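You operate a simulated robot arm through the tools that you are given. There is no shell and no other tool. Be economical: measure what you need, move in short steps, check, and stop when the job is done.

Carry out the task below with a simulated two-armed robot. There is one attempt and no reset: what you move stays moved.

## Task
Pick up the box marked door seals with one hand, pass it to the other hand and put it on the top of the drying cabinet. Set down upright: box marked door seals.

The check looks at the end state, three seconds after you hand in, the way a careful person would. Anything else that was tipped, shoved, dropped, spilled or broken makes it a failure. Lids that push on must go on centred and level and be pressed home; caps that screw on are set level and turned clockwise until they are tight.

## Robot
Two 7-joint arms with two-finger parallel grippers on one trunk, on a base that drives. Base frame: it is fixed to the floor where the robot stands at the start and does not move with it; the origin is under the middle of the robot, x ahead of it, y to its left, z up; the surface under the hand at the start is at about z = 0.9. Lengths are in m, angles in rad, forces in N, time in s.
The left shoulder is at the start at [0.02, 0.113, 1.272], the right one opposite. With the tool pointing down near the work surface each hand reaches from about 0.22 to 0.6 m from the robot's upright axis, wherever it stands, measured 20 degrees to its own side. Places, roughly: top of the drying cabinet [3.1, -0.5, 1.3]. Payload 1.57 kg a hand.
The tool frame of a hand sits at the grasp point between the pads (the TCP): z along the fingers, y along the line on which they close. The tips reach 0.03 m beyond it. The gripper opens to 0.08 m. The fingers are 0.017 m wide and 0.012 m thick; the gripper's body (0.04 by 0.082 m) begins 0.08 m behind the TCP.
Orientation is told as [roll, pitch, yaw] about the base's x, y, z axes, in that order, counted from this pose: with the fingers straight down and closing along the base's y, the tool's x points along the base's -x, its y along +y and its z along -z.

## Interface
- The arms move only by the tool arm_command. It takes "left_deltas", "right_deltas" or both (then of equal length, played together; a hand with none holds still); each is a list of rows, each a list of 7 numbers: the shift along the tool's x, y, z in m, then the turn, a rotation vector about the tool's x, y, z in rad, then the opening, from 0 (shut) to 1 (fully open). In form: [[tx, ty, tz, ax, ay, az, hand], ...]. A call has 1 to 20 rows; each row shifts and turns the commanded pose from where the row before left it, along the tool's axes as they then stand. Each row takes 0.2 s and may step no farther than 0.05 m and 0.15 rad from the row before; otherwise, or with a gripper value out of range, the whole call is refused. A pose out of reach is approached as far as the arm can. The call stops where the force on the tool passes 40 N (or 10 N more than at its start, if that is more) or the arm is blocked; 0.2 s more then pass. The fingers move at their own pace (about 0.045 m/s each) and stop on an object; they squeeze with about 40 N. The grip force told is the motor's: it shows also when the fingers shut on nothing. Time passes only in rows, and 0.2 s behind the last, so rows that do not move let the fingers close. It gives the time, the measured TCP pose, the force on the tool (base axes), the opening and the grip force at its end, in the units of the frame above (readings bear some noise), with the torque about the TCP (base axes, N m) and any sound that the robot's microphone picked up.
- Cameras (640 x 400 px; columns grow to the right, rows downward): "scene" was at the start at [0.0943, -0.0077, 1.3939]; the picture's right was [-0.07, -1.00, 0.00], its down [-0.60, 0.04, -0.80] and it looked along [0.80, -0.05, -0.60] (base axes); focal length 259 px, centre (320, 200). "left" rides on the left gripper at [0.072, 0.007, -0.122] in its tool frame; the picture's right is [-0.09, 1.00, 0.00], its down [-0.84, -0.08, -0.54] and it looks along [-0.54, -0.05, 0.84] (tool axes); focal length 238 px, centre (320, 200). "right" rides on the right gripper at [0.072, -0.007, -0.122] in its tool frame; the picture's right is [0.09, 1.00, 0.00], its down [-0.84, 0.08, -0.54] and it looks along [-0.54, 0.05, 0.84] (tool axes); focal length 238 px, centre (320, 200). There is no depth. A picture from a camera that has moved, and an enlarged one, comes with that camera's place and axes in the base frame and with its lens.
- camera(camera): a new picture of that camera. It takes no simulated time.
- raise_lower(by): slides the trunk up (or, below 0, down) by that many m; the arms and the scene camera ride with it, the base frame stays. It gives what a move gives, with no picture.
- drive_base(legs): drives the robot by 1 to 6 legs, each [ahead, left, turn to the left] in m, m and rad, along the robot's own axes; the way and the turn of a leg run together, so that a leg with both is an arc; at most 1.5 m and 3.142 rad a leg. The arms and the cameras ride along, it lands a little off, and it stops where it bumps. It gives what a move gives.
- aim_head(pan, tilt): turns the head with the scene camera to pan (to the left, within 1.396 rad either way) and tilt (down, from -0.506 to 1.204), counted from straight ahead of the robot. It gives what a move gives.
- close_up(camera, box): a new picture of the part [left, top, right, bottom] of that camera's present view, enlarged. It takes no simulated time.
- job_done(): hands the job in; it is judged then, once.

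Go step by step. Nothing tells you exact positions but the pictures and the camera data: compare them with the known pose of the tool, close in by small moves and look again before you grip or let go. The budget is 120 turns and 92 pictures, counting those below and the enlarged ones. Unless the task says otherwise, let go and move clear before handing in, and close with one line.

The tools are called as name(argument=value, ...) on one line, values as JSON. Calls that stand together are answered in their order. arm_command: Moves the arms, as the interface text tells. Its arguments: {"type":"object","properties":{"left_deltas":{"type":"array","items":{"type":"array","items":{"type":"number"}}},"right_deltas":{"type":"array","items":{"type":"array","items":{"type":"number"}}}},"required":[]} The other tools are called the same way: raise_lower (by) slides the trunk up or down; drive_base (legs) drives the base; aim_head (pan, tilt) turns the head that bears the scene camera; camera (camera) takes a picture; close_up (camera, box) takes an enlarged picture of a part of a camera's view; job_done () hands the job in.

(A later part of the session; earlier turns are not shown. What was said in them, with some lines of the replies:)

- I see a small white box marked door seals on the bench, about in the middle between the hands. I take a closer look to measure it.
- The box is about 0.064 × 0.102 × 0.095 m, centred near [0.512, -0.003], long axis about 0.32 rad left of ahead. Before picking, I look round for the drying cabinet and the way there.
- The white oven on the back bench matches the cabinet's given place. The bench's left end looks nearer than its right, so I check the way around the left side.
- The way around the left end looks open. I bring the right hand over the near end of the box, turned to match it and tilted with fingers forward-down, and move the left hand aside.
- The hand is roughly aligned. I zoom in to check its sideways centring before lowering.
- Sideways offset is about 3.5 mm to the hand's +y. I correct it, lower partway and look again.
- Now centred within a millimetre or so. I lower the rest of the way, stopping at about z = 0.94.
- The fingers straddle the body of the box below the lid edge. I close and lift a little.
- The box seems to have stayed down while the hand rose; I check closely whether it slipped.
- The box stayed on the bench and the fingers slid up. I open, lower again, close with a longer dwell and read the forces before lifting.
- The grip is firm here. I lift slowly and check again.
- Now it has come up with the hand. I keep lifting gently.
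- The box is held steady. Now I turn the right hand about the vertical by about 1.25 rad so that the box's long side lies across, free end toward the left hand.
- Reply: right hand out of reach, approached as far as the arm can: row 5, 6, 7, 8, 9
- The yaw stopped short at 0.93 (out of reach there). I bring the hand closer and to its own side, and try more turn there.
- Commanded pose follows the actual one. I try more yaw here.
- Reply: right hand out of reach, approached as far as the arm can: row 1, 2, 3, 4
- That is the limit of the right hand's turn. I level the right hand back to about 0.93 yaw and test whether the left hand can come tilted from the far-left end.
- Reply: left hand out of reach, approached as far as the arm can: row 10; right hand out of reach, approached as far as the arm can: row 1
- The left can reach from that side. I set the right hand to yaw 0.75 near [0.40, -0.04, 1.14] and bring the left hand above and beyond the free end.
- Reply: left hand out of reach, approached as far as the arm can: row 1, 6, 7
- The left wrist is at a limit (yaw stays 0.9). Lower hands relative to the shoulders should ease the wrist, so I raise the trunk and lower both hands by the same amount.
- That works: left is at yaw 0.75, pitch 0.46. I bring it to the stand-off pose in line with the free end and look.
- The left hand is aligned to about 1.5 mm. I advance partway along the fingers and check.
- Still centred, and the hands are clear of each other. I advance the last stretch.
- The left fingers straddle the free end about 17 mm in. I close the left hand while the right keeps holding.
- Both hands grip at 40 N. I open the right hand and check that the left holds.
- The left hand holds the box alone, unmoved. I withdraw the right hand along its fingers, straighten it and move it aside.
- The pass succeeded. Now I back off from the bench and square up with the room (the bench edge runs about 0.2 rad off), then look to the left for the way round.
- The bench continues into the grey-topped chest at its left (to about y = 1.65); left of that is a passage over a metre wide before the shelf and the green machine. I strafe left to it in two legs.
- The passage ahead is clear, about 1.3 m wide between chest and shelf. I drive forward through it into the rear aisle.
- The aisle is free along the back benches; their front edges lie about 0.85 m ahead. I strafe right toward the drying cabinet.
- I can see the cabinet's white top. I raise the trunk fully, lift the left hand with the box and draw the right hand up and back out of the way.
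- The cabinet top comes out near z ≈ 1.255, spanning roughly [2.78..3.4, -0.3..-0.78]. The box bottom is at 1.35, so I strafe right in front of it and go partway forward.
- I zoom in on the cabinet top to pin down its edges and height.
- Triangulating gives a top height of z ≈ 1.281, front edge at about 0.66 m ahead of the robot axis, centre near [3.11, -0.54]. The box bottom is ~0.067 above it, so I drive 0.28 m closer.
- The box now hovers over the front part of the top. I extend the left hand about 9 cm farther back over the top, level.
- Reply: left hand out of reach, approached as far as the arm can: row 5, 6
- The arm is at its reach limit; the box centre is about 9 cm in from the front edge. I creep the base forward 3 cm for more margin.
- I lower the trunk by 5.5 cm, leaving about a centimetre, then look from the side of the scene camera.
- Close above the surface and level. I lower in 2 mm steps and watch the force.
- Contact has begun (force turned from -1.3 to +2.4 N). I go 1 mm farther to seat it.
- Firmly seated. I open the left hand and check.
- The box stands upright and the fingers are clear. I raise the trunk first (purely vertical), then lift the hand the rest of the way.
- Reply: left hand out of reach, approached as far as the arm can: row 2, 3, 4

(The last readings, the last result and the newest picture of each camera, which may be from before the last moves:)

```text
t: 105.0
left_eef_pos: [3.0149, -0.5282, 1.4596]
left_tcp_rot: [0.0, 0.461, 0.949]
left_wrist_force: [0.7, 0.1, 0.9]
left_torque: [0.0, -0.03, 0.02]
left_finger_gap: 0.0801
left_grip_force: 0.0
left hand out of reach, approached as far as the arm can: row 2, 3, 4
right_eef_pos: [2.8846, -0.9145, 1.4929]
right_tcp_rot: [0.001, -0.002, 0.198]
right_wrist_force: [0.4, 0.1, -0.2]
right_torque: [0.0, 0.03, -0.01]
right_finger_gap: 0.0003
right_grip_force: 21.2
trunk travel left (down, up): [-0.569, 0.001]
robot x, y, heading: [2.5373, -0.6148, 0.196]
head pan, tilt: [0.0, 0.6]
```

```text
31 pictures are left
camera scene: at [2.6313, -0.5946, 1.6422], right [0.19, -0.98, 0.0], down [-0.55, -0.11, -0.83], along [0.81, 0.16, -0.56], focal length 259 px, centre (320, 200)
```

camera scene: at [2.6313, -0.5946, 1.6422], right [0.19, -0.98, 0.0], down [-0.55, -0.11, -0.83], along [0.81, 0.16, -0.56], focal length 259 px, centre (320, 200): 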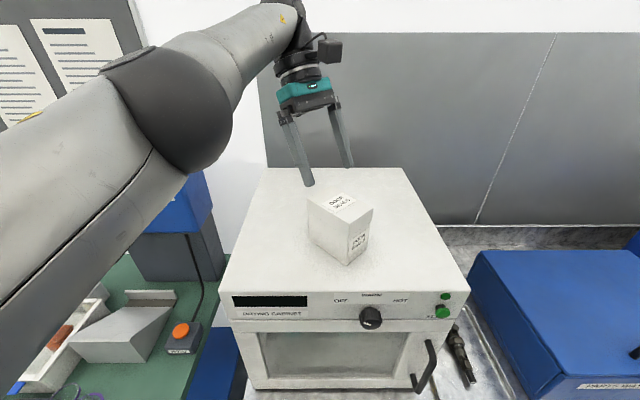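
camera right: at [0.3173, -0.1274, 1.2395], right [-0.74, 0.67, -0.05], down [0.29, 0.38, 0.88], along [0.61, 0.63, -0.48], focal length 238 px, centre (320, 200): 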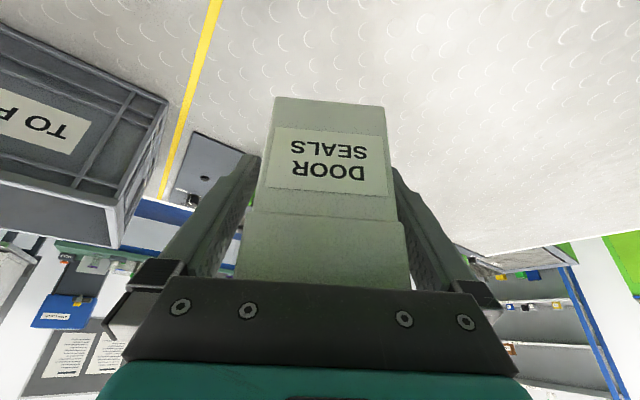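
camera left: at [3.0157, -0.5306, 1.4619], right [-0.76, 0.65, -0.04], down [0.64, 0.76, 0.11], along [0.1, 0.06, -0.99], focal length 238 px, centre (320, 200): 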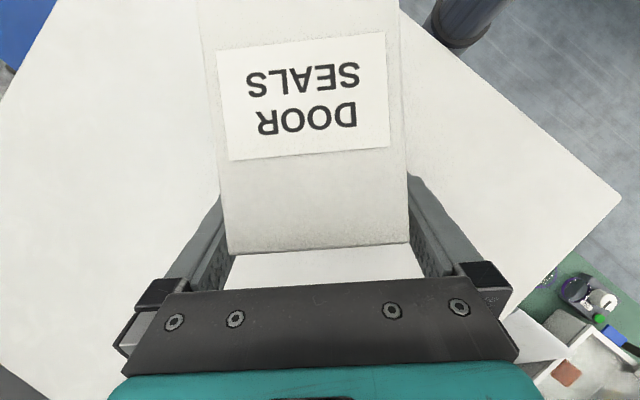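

The hand is clear, with tips about 5 cm above the lid. I back the base off and take a last look.

drive_base(legs=[[-0.4, 0, 0]])

camera(camera="scene")

close_up(camera="scene", box=[250, 90, 430, 210])

```text
t: 107.5
left_eef_pos: [2.6212, -0.6043, 1.4575]
left_tcp_rot: [0.0, 0.461, 0.949]
left_wrist_force: [0.0, 0.1, -0.5]
left_torque: [-0.01, -0.01, 0.02]
left_finger_gap: 0.0796
left_grip_force: 0.1
right_eef_pos: [2.4912, -0.9915, 1.4918]
right_tcp_rot: [-0.001, -0.002, 0.195]
right_wrist_force: [0.7, 0.4, -0.3]
right_torque: [0.0, 0.0, 0.02]
right_finger_gap: 0.0
right_grip_force: 21.5
trunk travel left (down, up): [-0.569, 0.001]
robot x, y, heading: [2.1421, -0.6884, 0.195]
head pan, tilt: [0.0, 0.6]
```

```text
30 pictures are left
camera scene: at [2.2371, -0.6714, 1.6421], right [0.19, -0.98, 0.0], down [-0.55, -0.11, -0.83], along [0.81, 0.16, -0.56], focal length 259 px, centre (320, 200)
```

scene: 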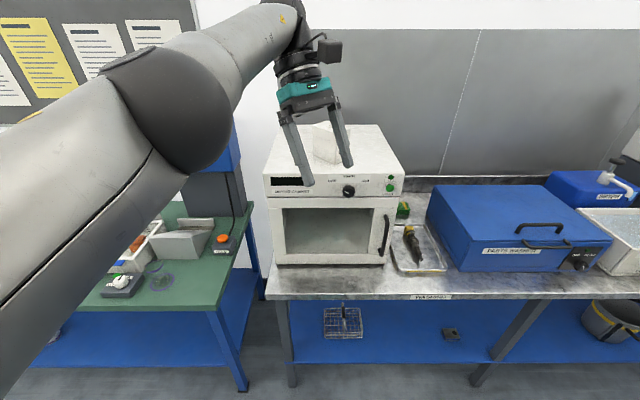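

```text
3.33 times, centred on (340, 150) of scene
camera zoom: at [2.2371, -0.6714, 1.6421], right [0.19, -0.98, 0.0], down [-0.55, -0.11, -0.83], along [0.81, 0.16, -0.56], focal length 864 px, centre (253, 367)
```

zoom: 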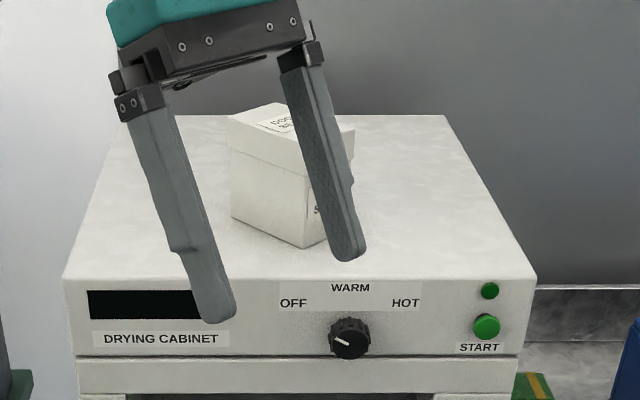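

The box stands upright on the cabinet top with its lid on, both hands are clear, and nothing else in view looks disturbed. I hand the job in.

job_done()

```text
The job is handed in.
```

The box marked door seals was picked up with the right hand, passed to the left, and now stands upright on top of the drying cabinet; the job is handed in.
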